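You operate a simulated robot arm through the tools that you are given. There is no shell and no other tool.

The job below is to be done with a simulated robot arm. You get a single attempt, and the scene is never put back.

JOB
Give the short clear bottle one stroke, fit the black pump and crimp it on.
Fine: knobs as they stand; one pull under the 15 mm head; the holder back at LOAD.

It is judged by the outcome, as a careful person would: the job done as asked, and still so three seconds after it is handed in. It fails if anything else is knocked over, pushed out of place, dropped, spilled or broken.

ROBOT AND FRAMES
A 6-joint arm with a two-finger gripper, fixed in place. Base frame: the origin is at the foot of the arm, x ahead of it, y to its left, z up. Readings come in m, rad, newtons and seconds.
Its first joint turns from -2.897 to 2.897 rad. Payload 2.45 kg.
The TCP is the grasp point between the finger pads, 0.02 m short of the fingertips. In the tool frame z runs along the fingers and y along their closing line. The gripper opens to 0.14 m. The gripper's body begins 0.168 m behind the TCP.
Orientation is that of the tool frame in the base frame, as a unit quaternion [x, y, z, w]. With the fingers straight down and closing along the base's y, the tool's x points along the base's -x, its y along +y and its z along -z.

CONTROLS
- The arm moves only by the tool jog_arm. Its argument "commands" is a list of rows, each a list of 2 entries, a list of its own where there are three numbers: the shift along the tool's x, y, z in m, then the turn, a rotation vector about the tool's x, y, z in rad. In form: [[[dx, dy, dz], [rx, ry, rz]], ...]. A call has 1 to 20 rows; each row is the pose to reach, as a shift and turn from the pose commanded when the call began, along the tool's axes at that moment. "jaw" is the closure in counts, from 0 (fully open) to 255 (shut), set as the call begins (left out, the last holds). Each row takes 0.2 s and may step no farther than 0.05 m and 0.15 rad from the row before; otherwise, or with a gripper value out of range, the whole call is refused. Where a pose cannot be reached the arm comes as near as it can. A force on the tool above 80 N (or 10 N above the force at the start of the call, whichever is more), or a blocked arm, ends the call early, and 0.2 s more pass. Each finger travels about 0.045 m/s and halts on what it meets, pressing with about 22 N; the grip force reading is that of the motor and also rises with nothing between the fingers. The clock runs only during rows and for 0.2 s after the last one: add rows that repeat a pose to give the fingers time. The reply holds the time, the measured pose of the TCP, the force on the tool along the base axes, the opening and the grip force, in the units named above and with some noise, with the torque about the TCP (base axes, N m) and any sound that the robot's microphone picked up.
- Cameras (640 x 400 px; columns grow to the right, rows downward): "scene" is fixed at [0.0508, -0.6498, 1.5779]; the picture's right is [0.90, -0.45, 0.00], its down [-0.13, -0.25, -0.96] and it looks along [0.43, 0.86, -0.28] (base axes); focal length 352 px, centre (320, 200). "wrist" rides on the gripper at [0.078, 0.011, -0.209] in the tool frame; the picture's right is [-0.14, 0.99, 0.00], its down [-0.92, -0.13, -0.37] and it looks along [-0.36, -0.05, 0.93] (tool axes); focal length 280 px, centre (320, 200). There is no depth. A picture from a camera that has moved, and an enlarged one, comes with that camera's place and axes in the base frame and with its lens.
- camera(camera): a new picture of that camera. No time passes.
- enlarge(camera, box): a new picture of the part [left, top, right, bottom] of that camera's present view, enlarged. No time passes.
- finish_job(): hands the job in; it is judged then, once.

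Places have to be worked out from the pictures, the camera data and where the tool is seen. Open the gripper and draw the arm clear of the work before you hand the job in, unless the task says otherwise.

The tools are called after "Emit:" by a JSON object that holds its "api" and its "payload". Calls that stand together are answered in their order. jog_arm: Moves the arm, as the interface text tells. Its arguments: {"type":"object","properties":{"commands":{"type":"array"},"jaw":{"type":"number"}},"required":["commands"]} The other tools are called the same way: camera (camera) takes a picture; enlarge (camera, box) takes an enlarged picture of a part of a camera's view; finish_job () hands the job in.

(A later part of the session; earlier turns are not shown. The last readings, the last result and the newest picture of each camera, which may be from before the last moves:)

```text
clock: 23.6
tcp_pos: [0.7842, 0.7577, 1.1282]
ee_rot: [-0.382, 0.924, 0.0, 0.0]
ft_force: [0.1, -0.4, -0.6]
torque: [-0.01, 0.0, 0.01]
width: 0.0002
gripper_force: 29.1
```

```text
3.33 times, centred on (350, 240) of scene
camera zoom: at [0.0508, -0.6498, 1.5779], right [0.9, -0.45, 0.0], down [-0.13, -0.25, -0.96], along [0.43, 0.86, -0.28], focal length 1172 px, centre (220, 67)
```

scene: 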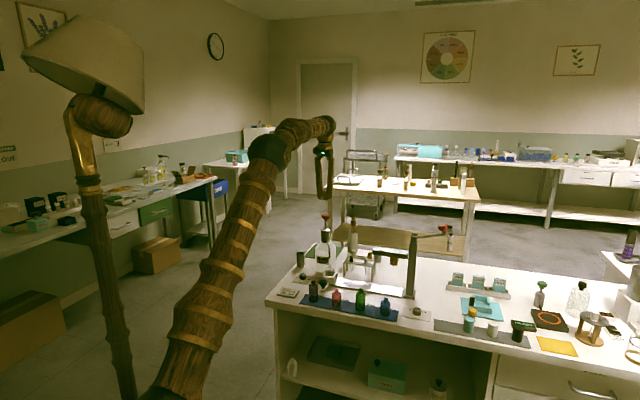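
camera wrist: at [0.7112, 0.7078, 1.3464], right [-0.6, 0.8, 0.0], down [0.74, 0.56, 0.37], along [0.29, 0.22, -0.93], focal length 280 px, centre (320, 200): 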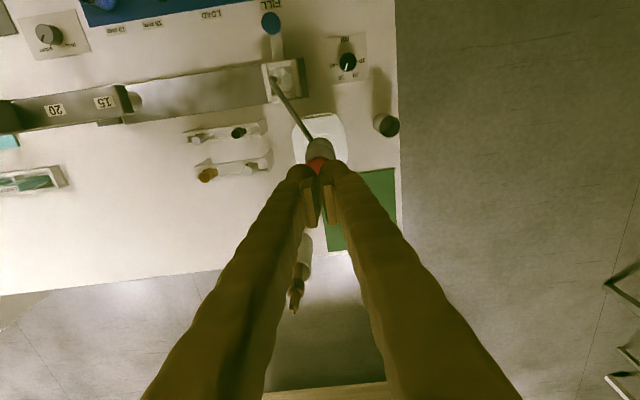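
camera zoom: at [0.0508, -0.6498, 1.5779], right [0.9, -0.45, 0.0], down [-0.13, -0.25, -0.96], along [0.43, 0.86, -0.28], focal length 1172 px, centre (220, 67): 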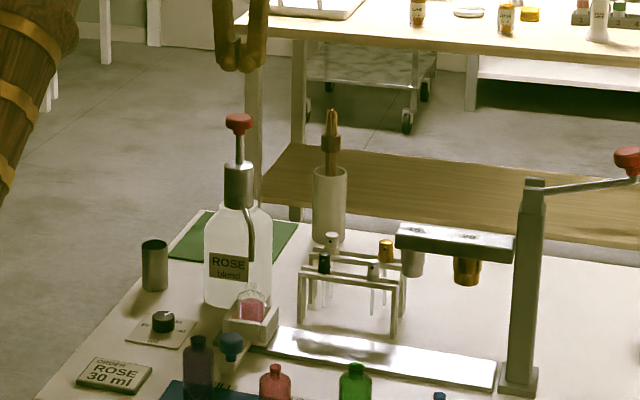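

The plunger sprang back up and the bottle holds the pink fill. Next I'll go back over the holder knob with the jaw part open and lower around it.

Emit:
{"api": "jog_arm", "payload": {"commands": [[[0.04, -0.01, 0], [0, 0, 0]], [[0.08, -0.02, 0], [0, 0, 0]], [[0.12, -0.03, 0], [0, 0, 0]], [[0.16, -0.04, 0], [0, 0, 0]], [[0.19, -0.048, 0.02], [0, 0, 0]], [[0.207, -0.051, 0.06], [0, 0, 0]], [[0.207, -0.051, 0.105], [0, 0, 0]], [[0.207, -0.051, 0.15], [0, 0, 0]], [[0.207, -0.051, 0.18], [0, 0, 0]], [[0.207, -0.051, 0.18], [0, 0, 0]]], "jaw": 130}}

Emit:
{"api": "camera", "payload": {"camera": "wrist"}}

```text
clock: 25.8
tcp_pos: [0.6749, 0.5724, 0.9466]
ee_rot: [-0.382, 0.924, -0.001, 0.0]
ft_force: [-0.2, 0.0, 0.7]
torque: [0.03, 0.02, -0.02]
width: 0.0687
gripper_force: 0.0
```

```text
taken
camera wrist: at [0.6127, 0.5259, 1.1564], right [-0.6, 0.8, 0.0], down [0.74, 0.56, 0.37], along [0.29, 0.22, -0.93], focal length 280 px, centre (320, 200)
```

wrist: 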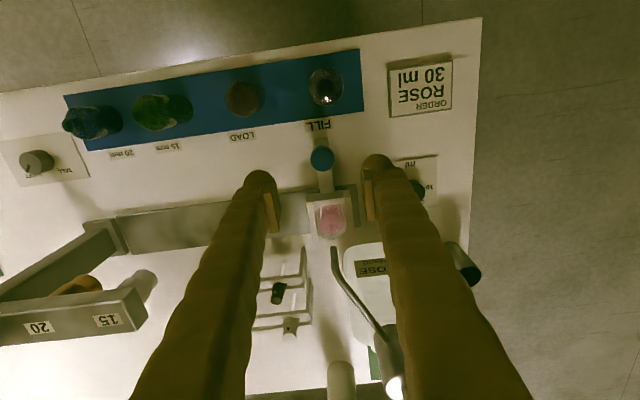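

The knob is between the open fingers, about 3 mm off centre. I'll lower onto it and close to a loose capture (about 34 mm around the 30 mm knob), so that sliding it builds up no side load.

Emit:
{"api": "jog_arm", "payload": {"commands": [[[0, 0.003, 0.04], [0, 0, 0]], [[0, 0.003, 0.08], [0, 0, 0]], [[0, 0.003, 0.115], [0, 0, 0]], [[0, 0.003, 0.14], [0, 0, 0]], [[0, 0.003, 0.154], [0, 0, 0]], [[0, 0.003, 0.154], [0, 0, 0]]]}}

Emit:
{"api": "jog_arm", "payload": {"commands": [[[0, 0, 0], [0, 0, 0]], [[0, 0, 0], [0, 0, 0]], [[0, 0, 0], [0, 0, 0]], [[0, 0, 0], [0, 0, 0]]], "jaw": 193}}

Emit:
{"api": "enlarge", "payload": {"camera": "wrist", "box": [270, 130, 400, 350]}}

```text
clock: 27.2
tcp_pos: [0.6702, 0.5754, 0.7922]
ee_rot: [-0.382, 0.924, 0.0, 0.0]
ft_force: [0.5, 0.2, 0.1]
torque: [-0.04, 0.0, -0.02]
width: 0.0684
gripper_force: 0.1
```

```text
clock: 28.2
tcp_pos: [0.6721, 0.5754, 0.7915]
ee_rot: [-0.382, 0.924, 0.0, 0.0]
ft_force: [2.5, -1.2, -1.3]
torque: [0.03, 0.02, -0.02]
width: 0.036
gripper_force: 1.5
```

```text
1.82 times, centred on (335, 240) of wrist
camera zoom: at [0.6076, 0.5277, 1.0034], right [-0.6, 0.8, 0.0], down [0.74, 0.56, 0.37], along [0.29, 0.22, -0.93], focal length 510 px, centre (293, 127)
```

zoom: 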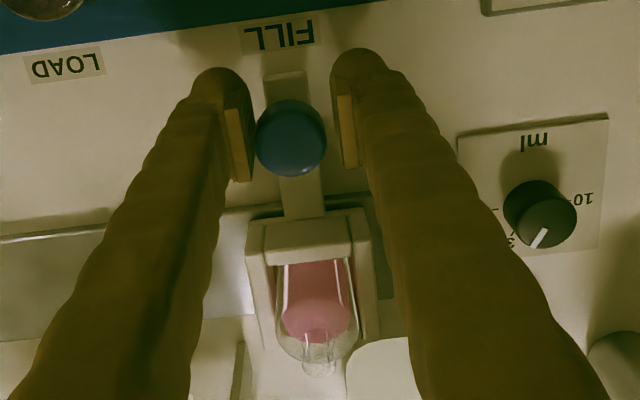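

The knob is captured with light contact. I'll slide it back about 0.115 m toward LOAD in small steps.

Emit:
{"api": "jog_arm", "payload": {"commands": [[[-0.001, -0.006, 0], [0, 0, 0]], [[-0.002, -0.014, 0], [0, 0, 0]], [[-0.003, -0.023, 0], [0, 0, 0]], [[-0.003, -0.033, 0], [0, 0, 0]], [[-0.003, -0.043, 0], [0, 0, 0]], [[-0.003, -0.053, 0], [0, 0, 0]], [[-0.003, -0.063, 0], [0, 0, 0]], [[-0.003, -0.073, 0], [0, 0, 0]], [[-0.003, -0.083, 0], [0, 0, 0]], [[-0.003, -0.093, 0], [0, 0, 0]], [[-0.003, -0.102, 0], [0, 0, 0]], [[-0.003, -0.109, 0], [0, 0, 0]], [[-0.003, -0.113, 0], [0, 0, 0]], [[-0.003, -0.113, 0], [0, 0, 0]]]}}

Emit:
{"api": "camera", "payload": {"camera": "wrist"}}

Emit:
{"api": "enlarge", "payload": {"camera": "wrist", "box": [270, 130, 400, 350]}}

```text
clock: 31.2
tcp_pos: [0.7522, 0.4978, 0.793]
ee_rot: [-0.382, 0.924, 0.001, 0.0]
ft_force: [0.6, 0.6, 0.8]
torque: [-0.02, 0.01, 0.0]
width: 0.0338
gripper_force: 0.1
```

```text
taken
camera wrist: at [0.6899, 0.451, 1.0039], right [-0.6, 0.8, 0.0], down [0.74, 0.56, 0.37], along [0.29, 0.22, -0.93], focal length 280 px, centre (320, 200)
```

wrist: 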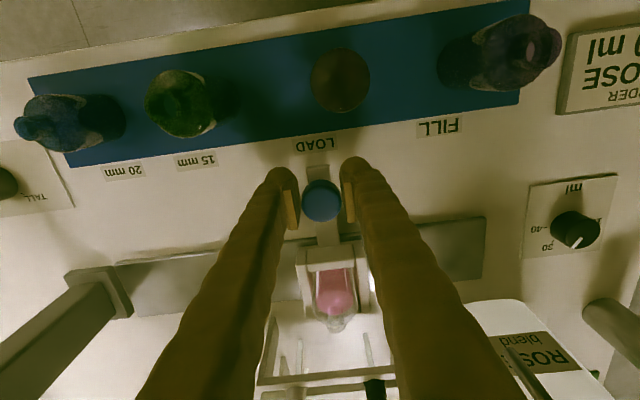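

```text
1.82 times, centred on (335, 240) of wrist
camera zoom: at [0.6899, 0.451, 1.0039], right [-0.6, 0.8, 0.0], down [0.74, 0.56, 0.37], along [0.29, 0.22, -0.93], focal length 510 px, centre (293, 127)
```

zoom: 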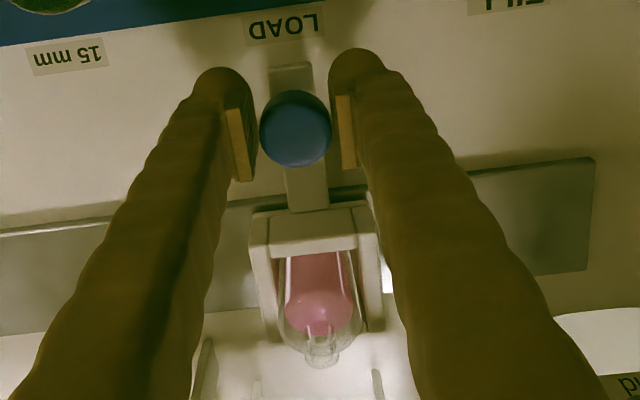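

The holder is back at LOAD (knob u ≈ 0.179, label 0.180) with no residual force. I'll rise straight up and move back a little to view the black pump and bottle neck closely.

Emit:
{"api": "jog_arm", "payload": {"commands": [[[0, 0, -0.01], [0, 0, 0]], [[0, 0, -0.04], [0, 0, 0]], [[0, 0, -0.08], [0, 0, 0]], [[0, 0, -0.12], [0, 0, 0]], [[0, 0, -0.16], [0, 0, 0]], [[0, 0, -0.2], [0, 0, 0]], [[-0.02, 0.01, -0.24], [0, 0, 0]], [[-0.05, 0.02, -0.27], [0, 0, 0]], [[-0.07, 0.024, -0.27], [0, 0, 0]], [[-0.07, 0.024, -0.27], [0, 0, 0]]], "jaw": 130}}

Emit:
{"api": "camera", "payload": {"camera": "wrist"}}

Emit:
{"api": "enlarge", "payload": {"camera": "wrist", "box": [270, 140, 370, 240]}}

Emit:
{"api": "enlarge", "payload": {"camera": "scene", "box": [335, 240, 385, 290]}}

```text
clock: 33.4
tcp_pos: [0.7854, 0.5649, 1.0631]
ee_rot: [-0.382, 0.924, 0.0, 0.0]
ft_force: [-0.1, -0.4, 0.5]
torque: [-0.02, 0.0, -0.01]
width: 0.0685
gripper_force: 0.0
```

```text
taken
camera wrist: at [0.7221, 0.5179, 1.2743], right [-0.6, 0.8, 0.0], down [0.74, 0.56, 0.37], along [0.29, 0.22, -0.93], focal length 280 px, centre (320, 200)
```

wrist: 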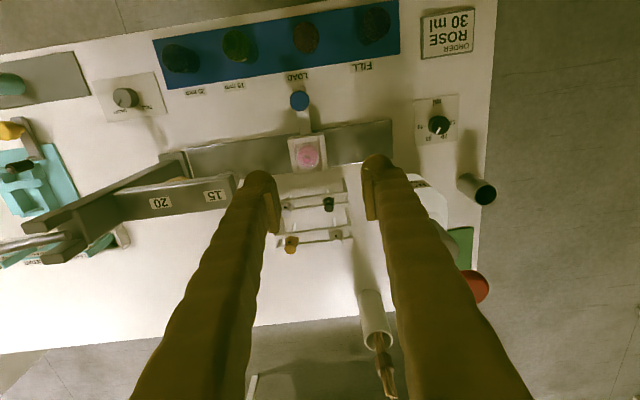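

```text
4.00 times, centred on (320, 190) of wrist
camera zoom: at [0.7221, 0.5179, 1.2743], right [-0.6, 0.8, 0.0], down [0.74, 0.56, 0.37], along [0.29, 0.22, -0.93], focal length 1122 px, centre (320, 240)
```

zoom: 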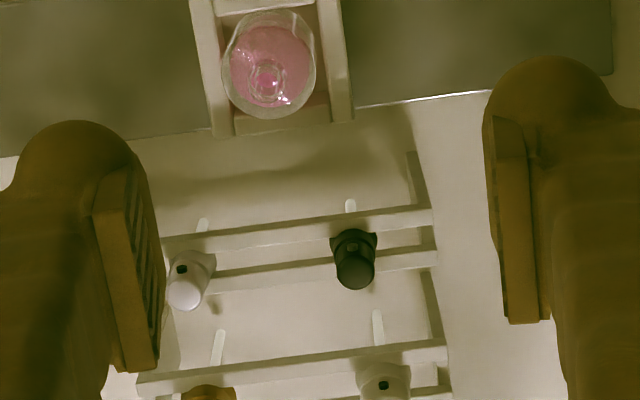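

```text
8.00 times, centred on (360, 265) of scene
camera zoom: at [0.0508, -0.6498, 1.5779], right [0.9, -0.45, 0.0], down [-0.13, -0.25, -0.96], along [0.43, 0.86, -0.28], focal length 2813 px, centre (0, -320)
```

zoom: 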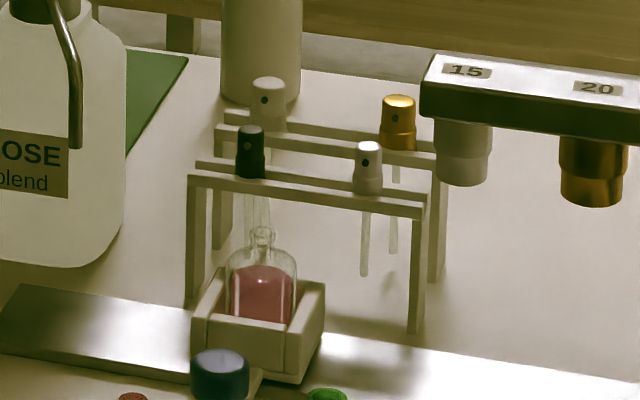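

Measured positions:
- Black pump: u ≈ 0.1545, v ≈ 1.049, top z ≈ 0.866, resting on the rack bar at about 0.839, with a tube of about 6 cm.
- Bottle neck: u ≈ 0.179, v ≈ 0.974, top ≈ 0.839.

I'll move above the pump with about a 60 mm opening so the fingers clear the neighbouring pump.

Emit:
{"api": "jog_arm", "payload": {"commands": [[[-0.03, 0, 0], [0, 0, 0]], [[-0.065, 0, 0.01], [0, 0, 0]], [[-0.094, 0.001, 0.03], [0, 0, 0]], [[-0.094, 0.001, 0.065], [0, 0, 0]], [[-0.094, 0.001, 0.1], [0, 0, 0]], [[-0.094, 0.001, 0.125], [0, 0, 0]], [[-0.094, 0.001, 0.125], [0, 0, 0]]], "jaw": 146}}

Emit:
{"api": "camera", "payload": {"camera": "wrist"}}

Emit:
{"api": "enlarge", "payload": {"camera": "wrist", "box": [260, 100, 380, 250]}}

Emit:
{"api": "enlarge", "payload": {"camera": "scene", "box": [320, 200, 420, 300]}}

```text
clock: 35.0
tcp_pos: [0.8506, 0.6348, 0.9389]
ee_rot: [-0.382, 0.924, 0.0, 0.0]
ft_force: [1.1, 0.1, 0.4]
torque: [-0.05, 0.02, 0.03]
width: 0.0596
gripper_force: 0.1
```

```text
taken
camera wrist: at [0.7888, 0.5866, 1.1485], right [-0.6, 0.8, 0.0], down [0.74, 0.56, 0.37], along [0.29, 0.22, -0.93], focal length 280 px, centre (320, 200)
```

wrist: 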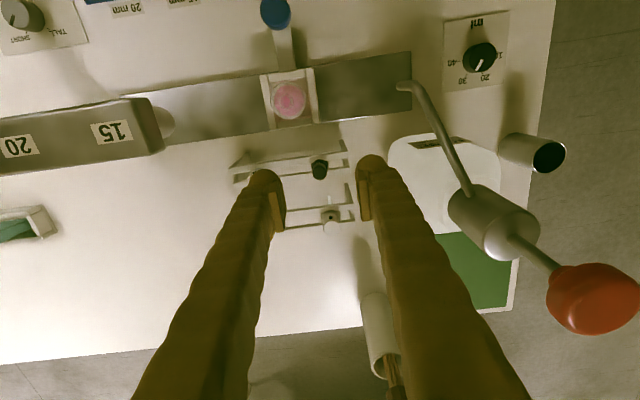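

```text
2.67 times, centred on (320, 175) of wrist
camera zoom: at [0.7888, 0.5866, 1.1485], right [-0.6, 0.8, 0.0], down [0.74, 0.56, 0.37], along [0.29, 0.22, -0.93], focal length 748 px, centre (320, 267)
```

zoom: 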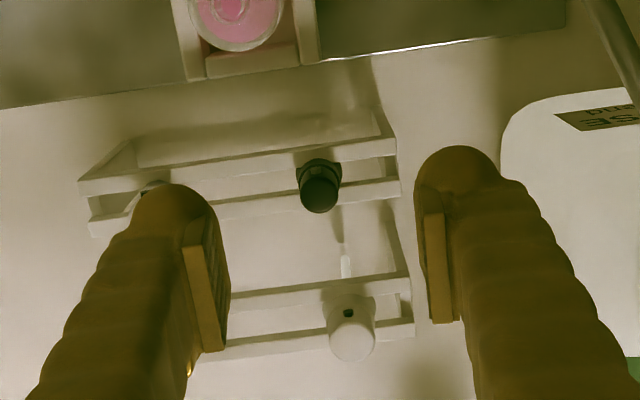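

```text
4.00 times, centred on (370, 250) of scene
camera zoom: at [0.0508, -0.6498, 1.5779], right [0.9, -0.45, 0.0], down [-0.13, -0.25, -0.96], along [0.43, 0.86, -0.28], focal length 1406 px, centre (120, 0)
```

zoom: 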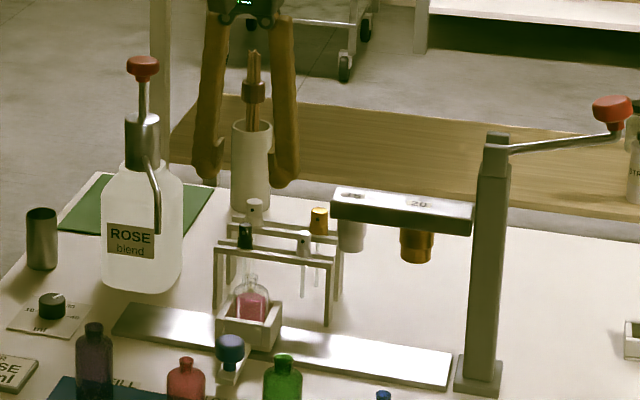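

The pump is directly below the TCP (u 0.154, v 1.050). I'll narrow the opening slightly and lower toward the cap, stopping a little above the rack bar.

Emit:
{"api": "jog_arm", "payload": {"commands": [[[0, 0, 0], [0, 0, 0]], [[0, 0, 0.015], [0, 0, 0]], [[0, 0, 0.035], [0, 0, 0]], [[0, 0, 0.052], [0, 0, 0]], [[0, 0, 0.064], [0, 0, 0]], [[0, 0, 0.07], [0, 0, 0]], [[0, 0, 0.07], [0, 0, 0]]], "jaw": 164}}

Emit:
{"api": "camera", "payload": {"camera": "wrist"}}

Emit:
{"api": "enlarge", "payload": {"camera": "wrist", "box": [260, 130, 380, 250]}}

Emit:
{"api": "enlarge", "payload": {"camera": "scene", "box": [335, 230, 385, 290]}}

```text
clock: 36.6
tcp_pos: [0.8523, 0.6321, 0.8685]
ee_rot: [-0.382, 0.924, -0.001, 0.0]
ft_force: [0.5, -0.3, -1.2]
torque: [-0.03, 0.03, -0.01]
width: 0.0501
gripper_force: 0.0
```

```text
taken
camera wrist: at [0.7893, 0.5851, 1.0794], right [-0.6, 0.8, 0.0], down [0.74, 0.56, 0.37], along [0.29, 0.22, -0.93], focal length 280 px, centre (320, 200)
```

wrist: 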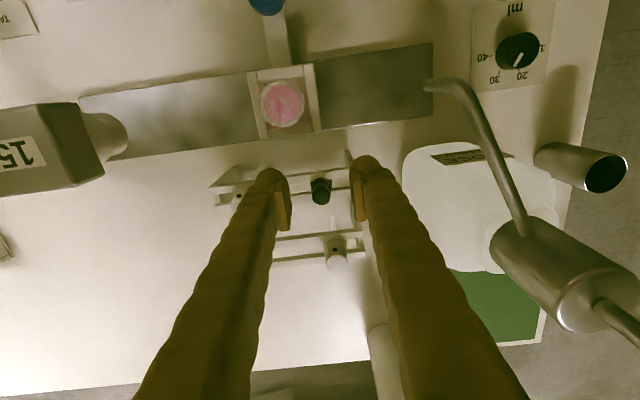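

```text
3.33 times, centred on (320, 190) of wrist
camera zoom: at [0.7893, 0.5851, 1.0794], right [-0.6, 0.8, 0.0], down [0.74, 0.56, 0.37], along [0.29, 0.22, -0.93], focal length 935 px, centre (320, 233)
```

zoom: 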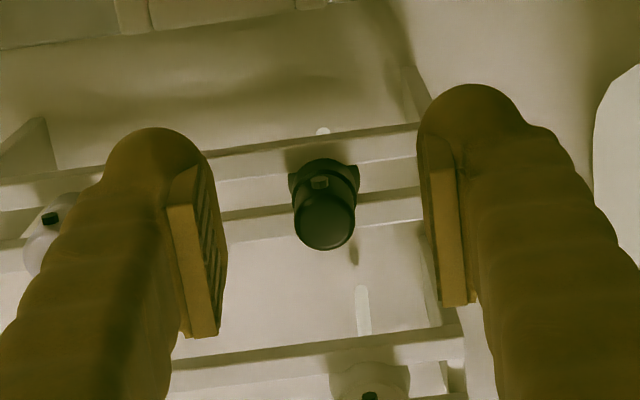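

```text
6.67 times, centred on (360, 260) of scene
camera zoom: at [0.0508, -0.6498, 1.5779], right [0.9, -0.45, 0.0], down [-0.13, -0.25, -0.96], along [0.43, 0.86, -0.28], focal length 2344 px, centre (53, -200)
```

zoom: 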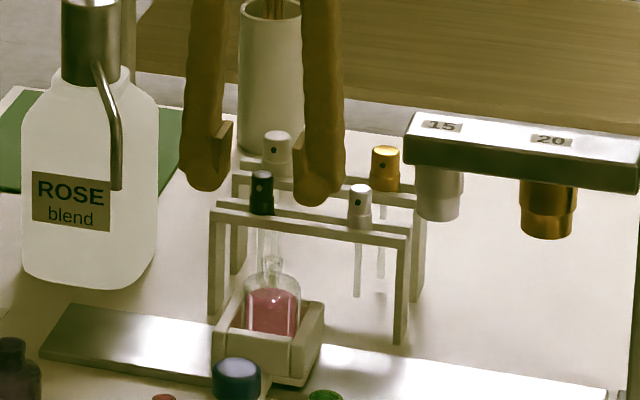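

The pump cap is centred between the pads. I'll lower 6 mm more (tips just above the bar) and then close on it.

Emit:
{"api": "jog_arm", "payload": {"commands": [[[0, 0.001, 0.003], [0, 0, 0]], [[0, 0.001, 0.006], [0, 0, 0]], [[0, 0.001, 0.006], [0, 0, 0]]]}}

Emit:
{"api": "jog_arm", "payload": {"commands": [[[0, 0, 0], [0, 0, 0]], [[0, 0, 0], [0, 0, 0]], [[0, 0, 0], [0, 0, 0]], [[0, 0, 0], [0, 0, 0]], [[0, 0, 0], [0, 0, 0]]], "jaw": 255}}

Emit:
{"api": "enlarge", "payload": {"camera": "wrist", "box": [260, 130, 380, 250]}}

Emit:
{"api": "enlarge", "payload": {"camera": "scene", "box": [335, 230, 385, 290]}}

```text
clock: 37.4
tcp_pos: [0.8508, 0.6328, 0.8627]
ee_rot: [-0.381, 0.924, 0.0, 0.001]
ft_force: [0.2, 0.7, 0.2]
torque: [0.02, 0.03, -0.02]
width: 0.0498
gripper_force: 0.0
```

```text
clock: 38.6
tcp_pos: [0.8507, 0.6332, 0.8631]
ee_rot: [-0.382, 0.924, 0.0, 0.001]
ft_force: [-0.5, -0.6, 0.8]
torque: [-0.02, 0.01, 0.02]
width: 0.0139
gripper_force: 21.9
```

```text
3.33 times, centred on (320, 190) of wrist
camera zoom: at [0.7879, 0.5859, 1.0737], right [-0.6, 0.8, 0.0], down [0.74, 0.56, 0.37], along [0.29, 0.22, -0.93], focal length 935 px, centre (320, 233)
```

zoom: 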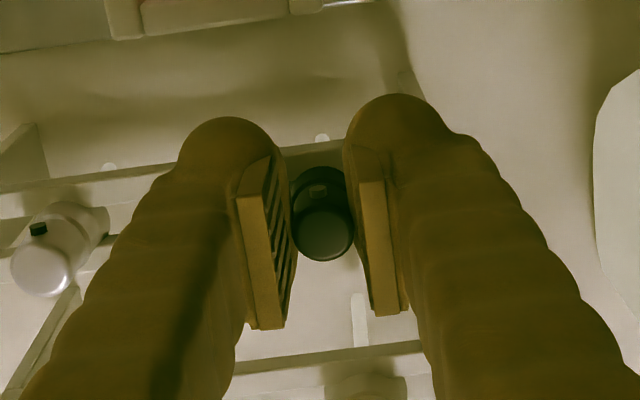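

```text
6.67 times, centred on (360, 260) of scene
camera zoom: at [0.0508, -0.6498, 1.5779], right [0.9, -0.45, 0.0], down [-0.13, -0.25, -0.96], along [0.43, 0.86, -0.28], focal length 2344 px, centre (53, -200)
```

zoom: 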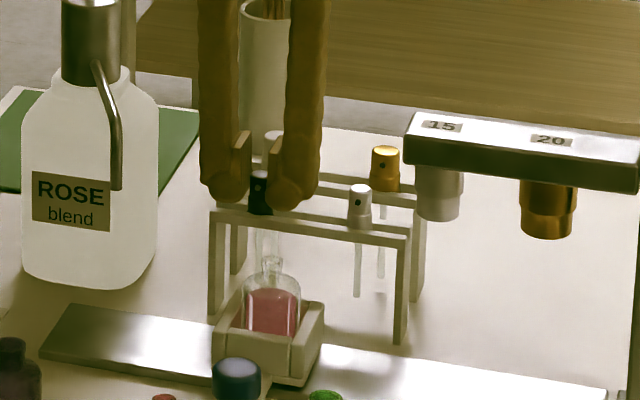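

The jaw has stopped on the 14 mm cap. I'll lift the pump slowly straight up about 9 cm so the tube clears the rack, then check that it came along.

Emit:
{"api": "jog_arm", "payload": {"commands": [[[0, 0, -0.004], [0, 0, 0]], [[0, 0, -0.01], [0, 0, 0]], [[0, 0, -0.02], [0, 0, 0]], [[0, 0, -0.032], [0, 0, 0]], [[0, 0, -0.045], [0, 0, 0]], [[0, 0, -0.058], [0, 0, 0]], [[0, 0, -0.07], [0, 0, 0]], [[0, 0, -0.082], [0, 0, 0]], [[0, 0, -0.09], [0, 0, 0]], [[0, 0, -0.09], [0, 0, 0]]]}}

Emit:
{"api": "enlarge", "payload": {"camera": "wrist", "box": [260, 90, 380, 250]}}

Emit:
{"api": "enlarge", "payload": {"camera": "scene", "box": [335, 220, 395, 290]}}

```text
clock: 40.8
tcp_pos: [0.8487, 0.6325, 0.9524]
ee_rot: [-0.382, 0.924, 0.0, 0.0]
ft_force: [0.1, -0.9, -0.1]
torque: [0.02, 0.01, 0.01]
width: 0.0136
gripper_force: 22.1
```

```text
2.50 times, centred on (320, 170) of wrist
camera zoom: at [0.7861, 0.5851, 1.1623], right [-0.6, 0.8, 0.0], down [0.74, 0.56, 0.37], along [0.29, 0.22, -0.93], focal length 701 px, centre (320, 275)
```

zoom: 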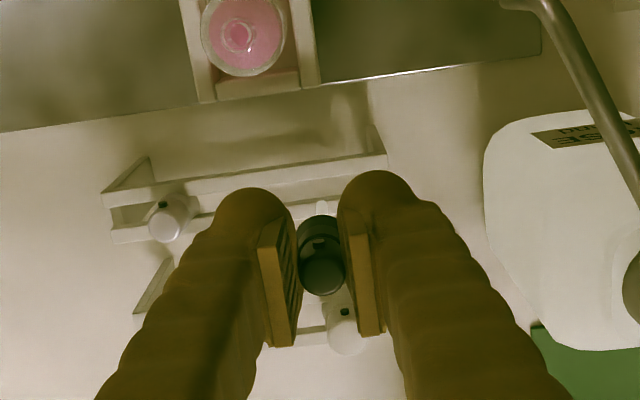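

```text
5.71 times, centred on (365, 255) of scene
camera zoom: at [0.0508, -0.6498, 1.5779], right [0.9, -0.45, 0.0], down [-0.13, -0.25, -0.96], along [0.43, 0.86, -0.28], focal length 2009 px, centre (63, -114)
```

zoom: 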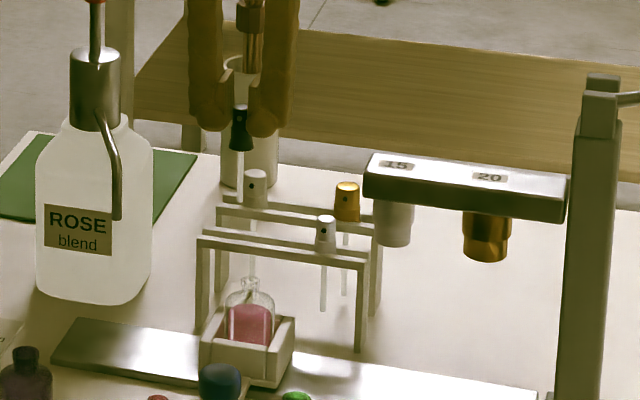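

The pump is held upright with its tube clear of the rack. I'll enlarge the neck, which I now see almost straight down, to fix its position.

Emit:
{"api": "enlarge", "payload": {"camera": "wrist", "box": [260, 80, 330, 140]}}

Emit:
{"api": "enlarge", "payload": {"camera": "wrist", "box": [295, 160, 345, 220]}}

Emit:
{"api": "enlarge", "payload": {"camera": "scene", "box": [355, 225, 385, 290]}}

```text
6.67 times, centred on (295, 110) of wrist
camera zoom: at [0.7861, 0.5851, 1.1623], right [-0.6, 0.8, 0.0], down [0.74, 0.56, 0.37], along [0.29, 0.22, -0.93], focal length 1869 px, centre (487, 800)
```

zoom: 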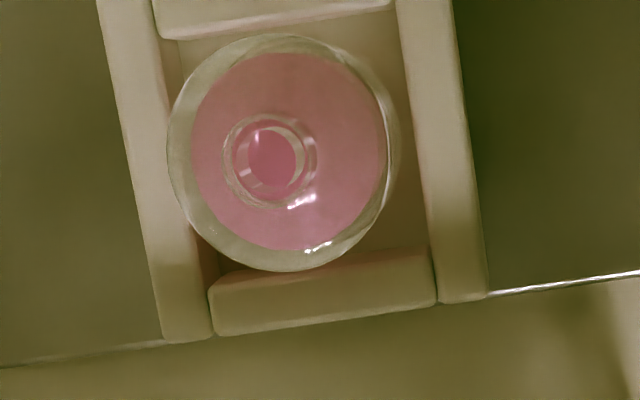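

```text
6.67 times, centred on (320, 190) of wrist
camera zoom: at [0.7861, 0.5851, 1.1623], right [-0.6, 0.8, 0.0], down [0.74, 0.56, 0.37], along [0.29, 0.22, -0.93], focal length 1869 px, centre (320, 267)
```

zoom: 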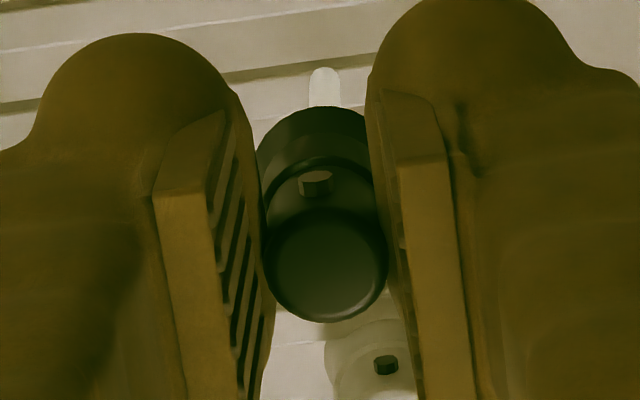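

```text
6.15 times, centred on (370, 258) of scene
camera zoom: at [0.0508, -0.6498, 1.5779], right [0.9, -0.45, 0.0], down [-0.13, -0.25, -0.96], along [0.43, 0.86, -0.28], focal length 2164 px, centre (12, -154)
```

zoom: 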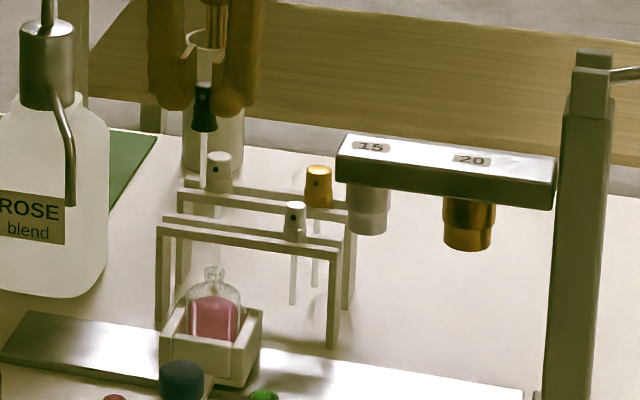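

The neck is at about u 0.1795, v 0.978 (15 mm rim, 9 mm mouth). The pump axis sits 1.6 mm beyond the TCP in v, and the tube hangs vertical. I'll carry the pump over the neck at this height and check the alignment.

Emit:
{"api": "jog_arm", "payload": {"commands": [[[0.012, -0.004, 0], [0, 0, 0]], [[0.028, -0.01, 0], [0, 0, 0]], [[0.044, -0.016, 0], [0, 0, 0]], [[0.058, -0.022, 0], [0, 0, 0]], [[0.068, -0.026, 0], [0, 0, 0]], [[0.0712, -0.0268, 0], [0, 0, 0]], [[0.0712, -0.0268, 0], [0, 0, 0]], [[0.0712, -0.0268, 0], [0, 0, 0]]]}}

Emit:
{"api": "camera", "payload": {"camera": "wrist"}}

Emit:
{"api": "enlarge", "payload": {"camera": "wrist", "box": [295, 140, 345, 220]}}

Emit:
{"api": "enlarge", "payload": {"camera": "scene", "box": [340, 225, 380, 290]}}

```text
clock: 42.6
tcp_pos: [0.8191, 0.5643, 0.9524]
ee_rot: [-0.382, 0.924, 0.0, 0.0]
ft_force: [0.5, 0.3, -0.1]
torque: [-0.01, -0.02, -0.01]
width: 0.0138
gripper_force: 21.9
```

```text
taken
camera wrist: at [0.7561, 0.5178, 1.1638], right [-0.6, 0.8, 0.0], down [0.74, 0.56, 0.37], along [0.29, 0.22, -0.93], focal length 280 px, centre (320, 200)
```

wrist: 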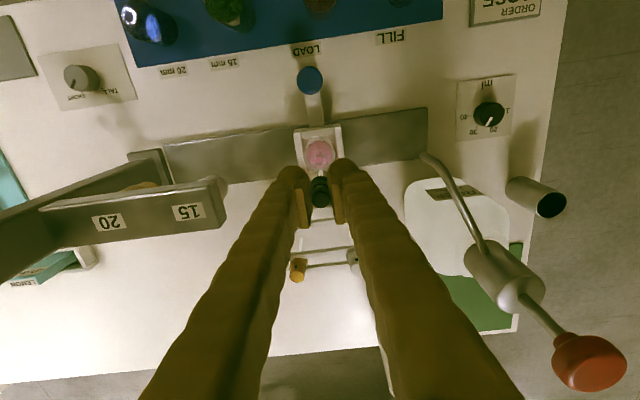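

```text
5.00 times, centred on (320, 180) of wrist
camera zoom: at [0.7561, 0.5178, 1.1638], right [-0.6, 0.8, 0.0], down [0.74, 0.56, 0.37], along [0.29, 0.22, -0.93], focal length 1402 px, centre (320, 300)
```

zoom: 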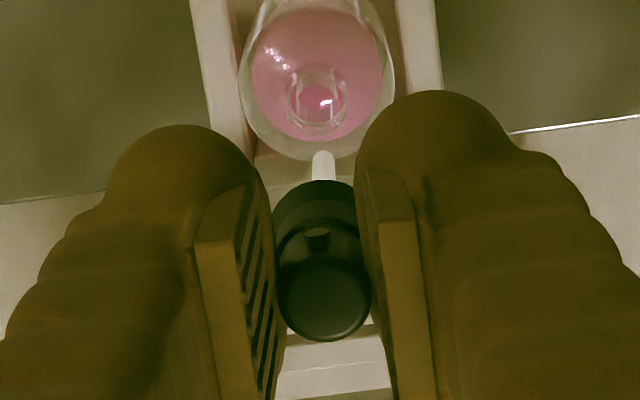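

```text
6.15 times, centred on (360, 258) of scene
camera zoom: at [0.0508, -0.6498, 1.5779], right [0.9, -0.45, 0.0], down [-0.13, -0.25, -0.96], along [0.43, 0.86, -0.28], focal length 2164 px, centre (74, -154)
```

zoom: 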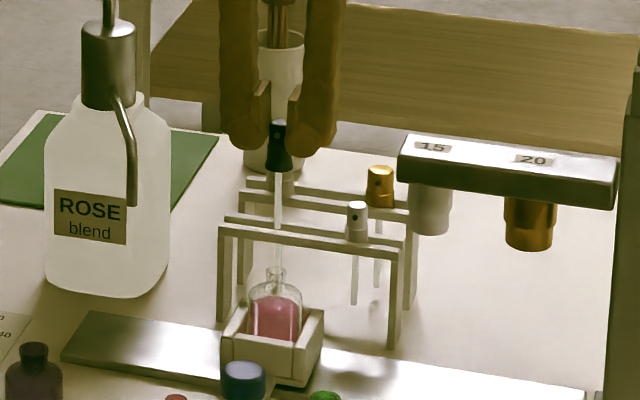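

The tube end and neck agree to about 1 mm in u, and the pump seems 2 mm too far in v. I'll correct that and lower until the tube tip is just above the mouth, then check again.

Emit:
{"api": "jog_arm", "payload": {"commands": [[[0.001, -0.0005, 0.006], [0, 0, 0]], [[0.002, -0.001, 0.013], [0, 0, 0]], [[0.002, -0.001, 0.019], [0, 0, 0]], [[0.002, -0.001, 0.022], [0, 0, 0]], [[0.002, -0.001, 0.022], [0, 0, 0]], [[0.002, -0.001, 0.022], [0, 0, 0]]]}}

Emit:
{"api": "enlarge", "payload": {"camera": "wrist", "box": [300, 140, 340, 180]}}

Emit:
{"api": "enlarge", "payload": {"camera": "scene", "box": [350, 240, 380, 285]}}

```text
clock: 44.0
tcp_pos: [0.8186, 0.563, 0.9313]
ee_rot: [-0.381, 0.924, 0.0, 0.0]
ft_force: [-0.3, -0.4, 0.4]
torque: [-0.02, 0.02, 0.02]
width: 0.0137
gripper_force: 22.2
```

```text
10.00 times, centred on (320, 160) of wrist
camera zoom: at [0.7553, 0.5148, 1.1419], right [-0.6, 0.8, 0.0], down [0.74, 0.56, 0.37], along [0.29, 0.22, -0.93], focal length 2804 px, centre (320, 600)
```

zoom: 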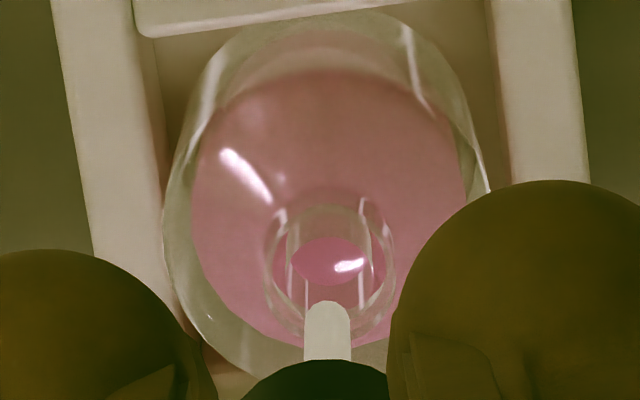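

```text
8.89 times, centred on (365, 262) of scene
camera zoom: at [0.0508, -0.6498, 1.5779], right [0.9, -0.45, 0.0], down [-0.13, -0.25, -0.96], along [0.43, 0.86, -0.28], focal length 3125 px, centre (-80, -356)
```

zoom: 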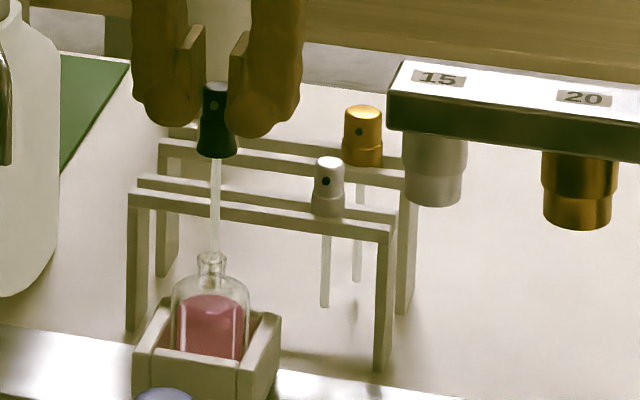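

Both views agree: the tube is about 1.8 mm too far in v and 0.6 mm in u relative to the mouth. I'll correct that and lower gently so the tube enters the neck.

Emit:
{"api": "jog_arm", "payload": {"commands": [[[0.0018, 0.0006, 0], [0, 0, 0]], [[0.0018, 0.0006, 0.003], [0, 0, 0]], [[0.0018, 0.0006, 0.006], [0, 0, 0]], [[0.0018, 0.0006, 0.009], [0, 0, 0]], [[0.0018, 0.0006, 0.012], [0, 0, 0]], [[0.0018, 0.0006, 0.015], [0, 0, 0]], [[0.0018, 0.0006, 0.018], [0, 0, 0]], [[0.0018, 0.0006, 0.018], [0, 0, 0]]]}}

Emit:
{"api": "enlarge", "payload": {"camera": "wrist", "box": [300, 140, 340, 180]}}

Emit:
{"api": "enlarge", "payload": {"camera": "scene", "box": [350, 240, 380, 285]}}

```text
clock: 45.8
tcp_pos: [0.8149, 0.5608, 0.9122]
ee_rot: [-0.382, 0.924, 0.0, 0.0]
ft_force: [-0.2, 0.2, 0.4]
torque: [0.0, 0.03, 0.0]
width: 0.0136
gripper_force: 22.0
```

```text
10.00 times, centred on (320, 160) of wrist
camera zoom: at [0.7524, 0.5137, 1.1225], right [-0.6, 0.8, 0.0], down [0.74, 0.56, 0.37], along [0.29, 0.22, -0.93], focal length 2804 px, centre (320, 600)
```

zoom: 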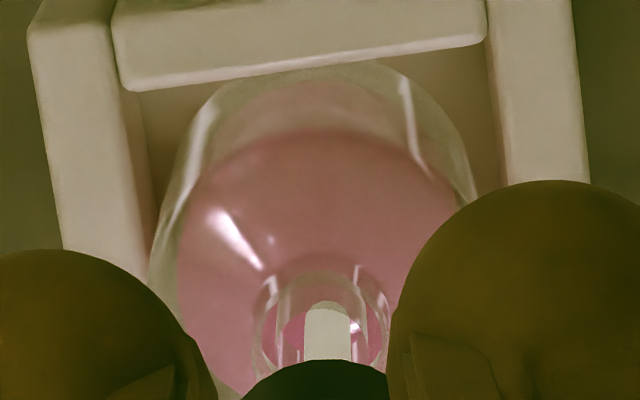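

```text
8.89 times, centred on (365, 262) of scene
camera zoom: at [0.0508, -0.6498, 1.5779], right [0.9, -0.45, 0.0], down [-0.13, -0.25, -0.96], along [0.43, 0.86, -0.28], focal length 3125 px, centre (-80, -356)
```

zoom: 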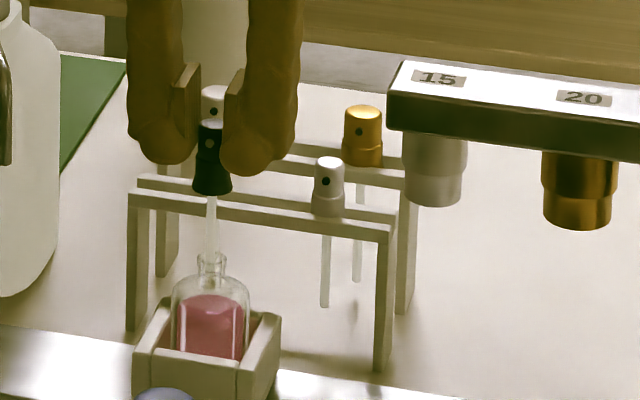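

The tube is inside the mouth (centred in both views, no side force). I'll keep lowering in small steps toward seating the collar.

Emit:
{"api": "jog_arm", "payload": {"commands": [[[0, 0, 0.004], [0, 0, 0]], [[0, 0, 0.008], [0, 0, 0]], [[0, 0, 0.012], [0, 0, 0]], [[0, 0, 0.016], [0, 0, 0]], [[0, 0, 0.02], [0, 0, 0]], [[0, 0, 0.024], [0, 0, 0]], [[0, 0, 0.028], [0, 0, 0]], [[0, 0, 0.032], [0, 0, 0]], [[0, 0, 0.036], [0, 0, 0]], [[0, 0, 0.036], [0, 0, 0]]]}}

Emit:
{"api": "enlarge", "payload": {"camera": "wrist", "box": [290, 140, 350, 220]}}

Emit:
{"api": "enlarge", "payload": {"camera": "scene", "box": [350, 240, 380, 285]}}

```text
clock: 48.0
tcp_pos: [0.8166, 0.5613, 0.8773]
ee_rot: [-0.382, 0.924, 0.0, 0.001]
ft_force: [0.0, 0.3, -0.5]
torque: [0.01, -0.01, 0.01]
width: 0.0137
gripper_force: 21.9
```

```text
5.00 times, centred on (320, 180) of wrist
camera zoom: at [0.754, 0.5136, 1.0874], right [-0.6, 0.8, 0.0], down [0.74, 0.56, 0.37], along [0.29, 0.22, -0.93], focal length 1402 px, centre (320, 300)
```

zoom: 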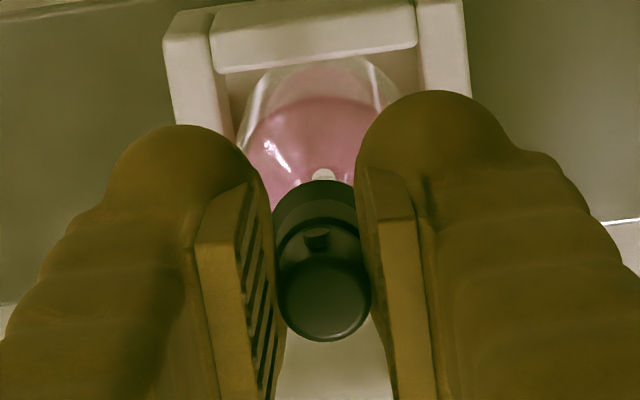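

```text
8.89 times, centred on (365, 262) of scene
camera zoom: at [0.0508, -0.6498, 1.5779], right [0.9, -0.45, 0.0], down [-0.13, -0.25, -0.96], along [0.43, 0.86, -0.28], focal length 3125 px, centre (-80, -356)
```

zoom: 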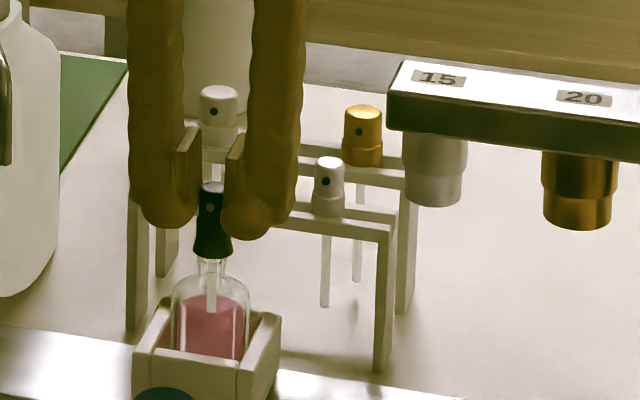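

The collar is just above the rim and aligned with it. I'll lower 10 mm in 2 mm steps, checking for contact force.

Emit:
{"api": "jog_arm", "payload": {"commands": [[[0, 0, 0.002], [0, 0, 0]], [[0, 0, 0.004], [0, 0, 0]], [[0, 0, 0.006], [0, 0, 0]], [[0, 0, 0.008], [0, 0, 0]], [[0, 0, 0.01], [0, 0, 0]], [[0, 0, 0.01], [0, 0, 0]]]}}

Emit:
{"api": "enlarge", "payload": {"camera": "scene", "box": [350, 240, 380, 285]}}

```text
clock: 49.4
tcp_pos: [0.8169, 0.5591, 0.8664]
ee_rot: [-0.382, 0.924, 0.0, 0.001]
ft_force: [0.5, 0.2, -0.3]
torque: [0.04, 0.02, -0.01]
width: 0.0136
gripper_force: 21.9
```

```text
8.89 times, centred on (365, 262) of scene
camera zoom: at [0.0508, -0.6498, 1.5779], right [0.9, -0.45, 0.0], down [-0.13, -0.25, -0.96], along [0.43, 0.86, -0.28], focal length 3125 px, centre (-80, -356)
```

zoom: 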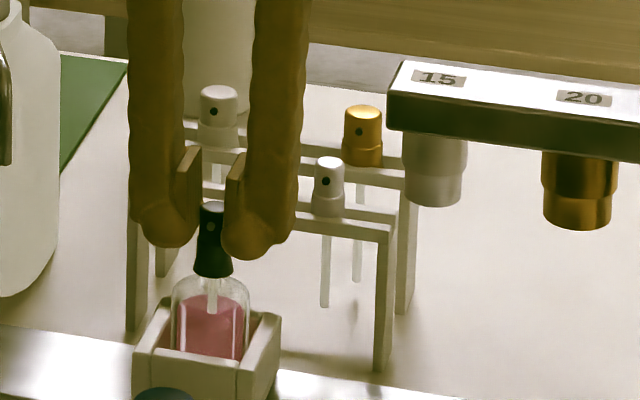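

The collar now surrounds the neck and there is no force yet. I'll continue 1 mm at a time until it seats.

Emit:
{"api": "jog_arm", "payload": {"commands": [[[0, 0, 0.001], [0, 0, 0]], [[0, 0, 0.002], [0, 0, 0]], [[0, 0, 0.003], [0, 0, 0]], [[0, 0, 0.003], [0, 0, 0]]]}}

Emit:
{"api": "enlarge", "payload": {"camera": "scene", "box": [350, 240, 380, 285]}}

```text
clock: 50.4
tcp_pos: [0.8167, 0.5608, 0.864]
ee_rot: [-0.381, 0.924, 0.0, 0.0]
ft_force: [-0.4, -0.3, 15.2]
torque: [0.07, -0.06, 0.01]
width: 0.0138
gripper_force: 22.0
```

```text
8.89 times, centred on (365, 262) of scene
camera zoom: at [0.0508, -0.6498, 1.5779], right [0.9, -0.45, 0.0], down [-0.13, -0.25, -0.96], along [0.43, 0.86, -0.28], focal length 3125 px, centre (-80, -356)
```

zoom: 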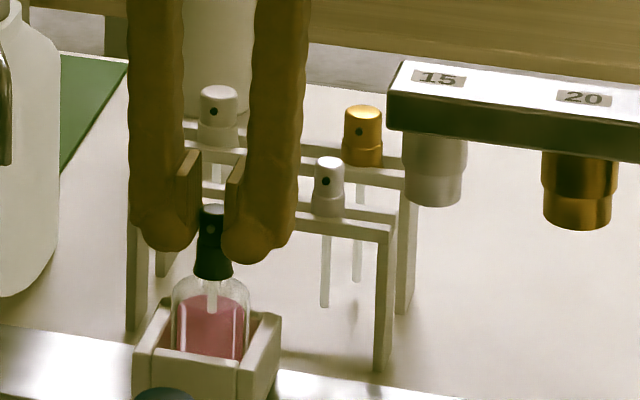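

There's 15 N of contact, so the pump is seated. I'll open the jaw partway to release it and look before withdrawing.

Emit:
{"api": "jog_arm", "payload": {"commands": [[[0, 0, 0], [0, 0, 0]], [[0, 0, 0], [0, 0, 0]], [[0, 0, 0], [0, 0, 0]]], "jaw": 180}}

Emit:
{"api": "enlarge", "payload": {"camera": "scene", "box": [350, 240, 380, 285]}}

Emit:
{"api": "enlarge", "payload": {"camera": "wrist", "box": [280, 130, 360, 230]}}

```text
clock: 51.2
tcp_pos: [0.8177, 0.5605, 0.8643]
ee_rot: [-0.382, 0.924, 0.0, 0.0]
ft_force: [-0.7, -0.3, -0.6]
torque: [0.03, 0.0, -0.03]
width: 0.0413
gripper_force: 0.0
```

```text
8.89 times, centred on (365, 262) of scene
camera zoom: at [0.0508, -0.6498, 1.5779], right [0.9, -0.45, 0.0], down [-0.13, -0.25, -0.96], along [0.43, 0.86, -0.28], focal length 3125 px, centre (-80, -356)
```

zoom: 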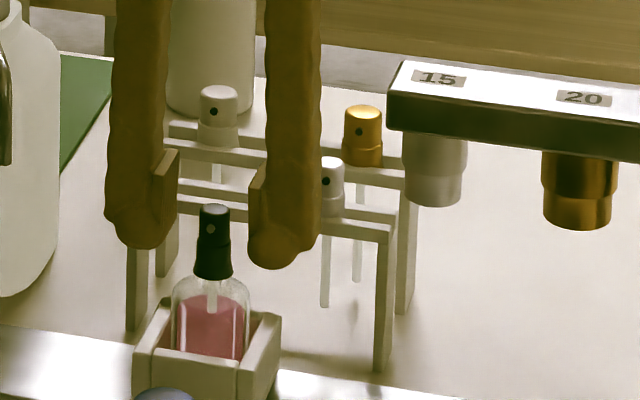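

```text
4.00 times, centred on (320, 180) of wrist
camera zoom: at [0.754, 0.513, 1.0737], right [-0.6, 0.8, 0.0], down [0.74, 0.56, 0.37], along [0.29, 0.22, -0.93], focal length 1122 px, centre (320, 280)
```

zoom: 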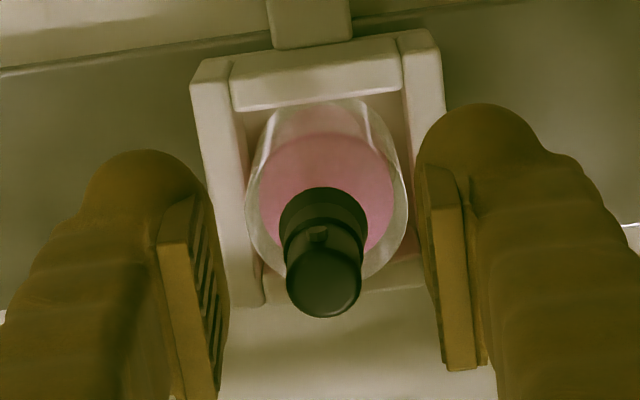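

The pump stands upright on the neck and is released. I'll lift straight up, then move forward over the holder knob.

Emit:
{"api": "jog_arm", "payload": {"commands": [[[0, 0, -0.01], [0, 0, 0]], [[0, 0, -0.03], [0, 0, 0]], [[0, 0, -0.06], [0, 0, 0]], [[0, 0, -0.09], [0, 0, 0]], [[0.01, 0, -0.1], [0, 0, 0]], [[0.04, 0, -0.1], [0, 0, 0]], [[0.07, 0, -0.1], [0, 0, 0]], [[0.089, 0, -0.1], [0, 0, 0]], [[0.089, 0, -0.09], [0, 0, 0]], [[0.089, 0, -0.09], [0, 0, 0]]], "jaw": 150}}

Emit:
{"api": "camera", "payload": {"camera": "wrist"}}

Emit:
{"api": "enlarge", "payload": {"camera": "scene", "box": [340, 220, 420, 300]}}

```text
clock: 53.4
tcp_pos: [0.7519, 0.4983, 0.9535]
ee_rot: [-0.382, 0.924, -0.001, 0.0]
ft_force: [0.7, 0.8, 0.1]
torque: [-0.01, 0.0, 0.01]
width: 0.058
gripper_force: 0.0
```

```text
taken
camera wrist: at [0.6897, 0.4501, 1.1649], right [-0.6, 0.8, 0.0], down [0.74, 0.56, 0.37], along [0.29, 0.22, -0.93], focal length 280 px, centre (320, 200)
```

wrist: 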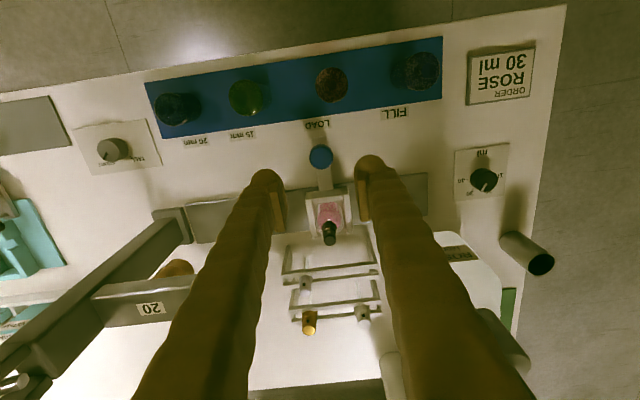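

```text
5.00 times, centred on (380, 260) of scene
camera zoom: at [0.0508, -0.6498, 1.5779], right [0.9, -0.45, 0.0], down [-0.13, -0.25, -0.96], along [0.43, 0.86, -0.28], focal length 1758 px, centre (20, -100)
```

zoom: 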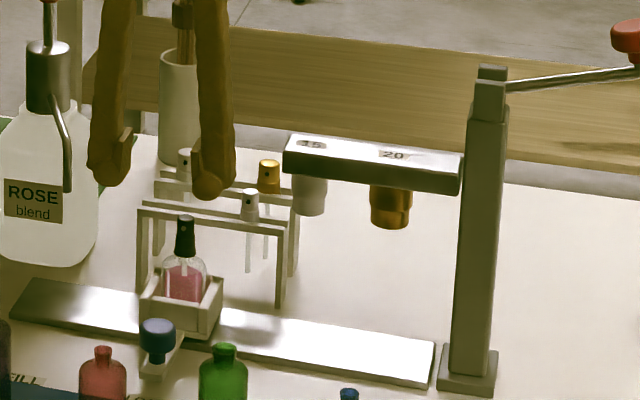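

The TCP is over the knob (u 0.1805, v 0.884). I'll lower onto it and close to the same loose capture.

Emit:
{"api": "jog_arm", "payload": {"commands": [[[0, 0, 0.04], [0, 0, 0]], [[0, 0, 0.08], [0, 0, 0]], [[0, 0, 0.12], [0, 0, 0]], [[0, 0, 0.148], [0, 0, 0]], [[0, 0, 0.161], [0, 0, 0]], [[0, 0, 0.161], [0, 0, 0]]]}}

Emit:
{"api": "jog_arm", "payload": {"commands": [[[0, 0, 0], [0, 0, 0]], [[0, 0, 0], [0, 0, 0]], [[0, 0, 0], [0, 0, 0]], [[0, 0, 0], [0, 0, 0]]], "jaw": 193}}

Emit:
{"api": "enlarge", "payload": {"camera": "wrist", "box": [270, 130, 400, 350]}}

```text
clock: 54.8
tcp_pos: [0.7548, 0.4959, 0.7928]
ee_rot: [-0.382, 0.924, 0.0, 0.0]
ft_force: [0.5, -0.2, -0.1]
torque: [0.01, 0.03, 0.02]
width: 0.0578
gripper_force: 0.1
```

```text
clock: 55.8
tcp_pos: [0.7555, 0.4971, 0.7936]
ee_rot: [-0.382, 0.924, 0.0, 0.0]
ft_force: [-1.0, 0.7, -1.4]
torque: [-0.02, 0.01, 0.0]
width: 0.0351
gripper_force: 0.2
```

```text
1.82 times, centred on (335, 240) of wrist
camera zoom: at [0.6925, 0.4494, 1.0033], right [-0.6, 0.8, 0.0], down [0.74, 0.56, 0.37], along [0.29, 0.22, -0.93], focal length 510 px, centre (293, 127)
```

zoom: 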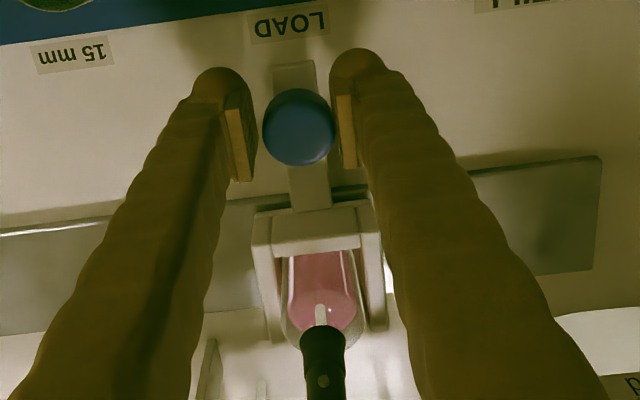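

The knob is loosely captured. I'll slide the holder gently about 0.108 m toward the 15 mm station, accelerating slowly because the pump isn't fixed yet.

Emit:
{"api": "jog_arm", "payload": {"commands": [[[0, -0.004, 0], [0, 0, 0]], [[0, -0.01, 0], [0, 0, 0]], [[0, -0.017, 0], [0, 0, 0]], [[0, -0.025, 0], [0, 0, 0]], [[0, -0.033, 0], [0, 0, 0]], [[0, -0.041, 0], [0, 0, 0]], [[0, -0.049, 0], [0, 0, 0]], [[0, -0.057, 0], [0, 0, 0]], [[0, -0.065, 0], [0, 0, 0]], [[0, -0.073, 0], [0, 0, 0]], [[0, -0.081, 0], [0, 0, 0]], [[0, -0.088, 0], [0, 0, 0]], [[0, -0.095, 0], [0, 0, 0]], [[0, -0.101, 0], [0, 0, 0]], [[0, -0.105, 0], [0, 0, 0]], [[0, -0.107, 0], [0, 0, 0]], [[0, -0.107, 0], [0, 0, 0]]]}}

Emit:
{"api": "enlarge", "payload": {"camera": "wrist", "box": [270, 130, 400, 350]}}

Emit:
{"api": "enlarge", "payload": {"camera": "scene", "box": [370, 225, 430, 300]}}

```text
clock: 59.4
tcp_pos: [0.8292, 0.4218, 0.7934]
ee_rot: [-0.382, 0.924, 0.0, 0.0]
ft_force: [0.1, -0.2, 0.4]
torque: [0.03, 0.03, 0.02]
width: 0.0342
gripper_force: 0.1
```

```text
1.82 times, centred on (335, 240) of wrist
camera zoom: at [0.7671, 0.3748, 1.0042], right [-0.6, 0.8, 0.0], down [0.74, 0.56, 0.37], along [0.29, 0.22, -0.93], focal length 510 px, centre (293, 127)
```

zoom: 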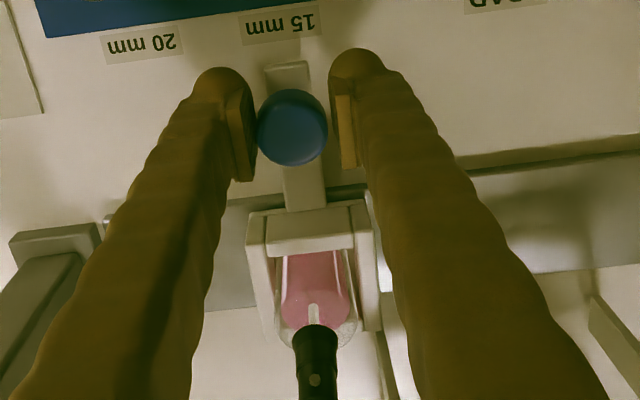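

```text
5.33 times, centred on (400, 262) of scene
camera zoom: at [0.0508, -0.6498, 1.5779], right [0.9, -0.45, 0.0], down [-0.13, -0.25, -0.96], along [0.43, 0.86, -0.28], focal length 1875 px, centre (-107, -133)
```

zoom: 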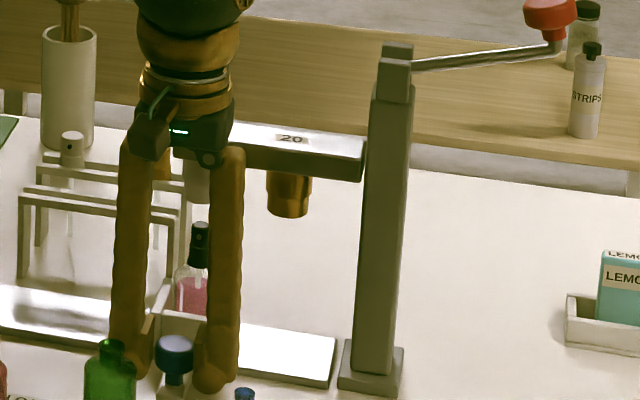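

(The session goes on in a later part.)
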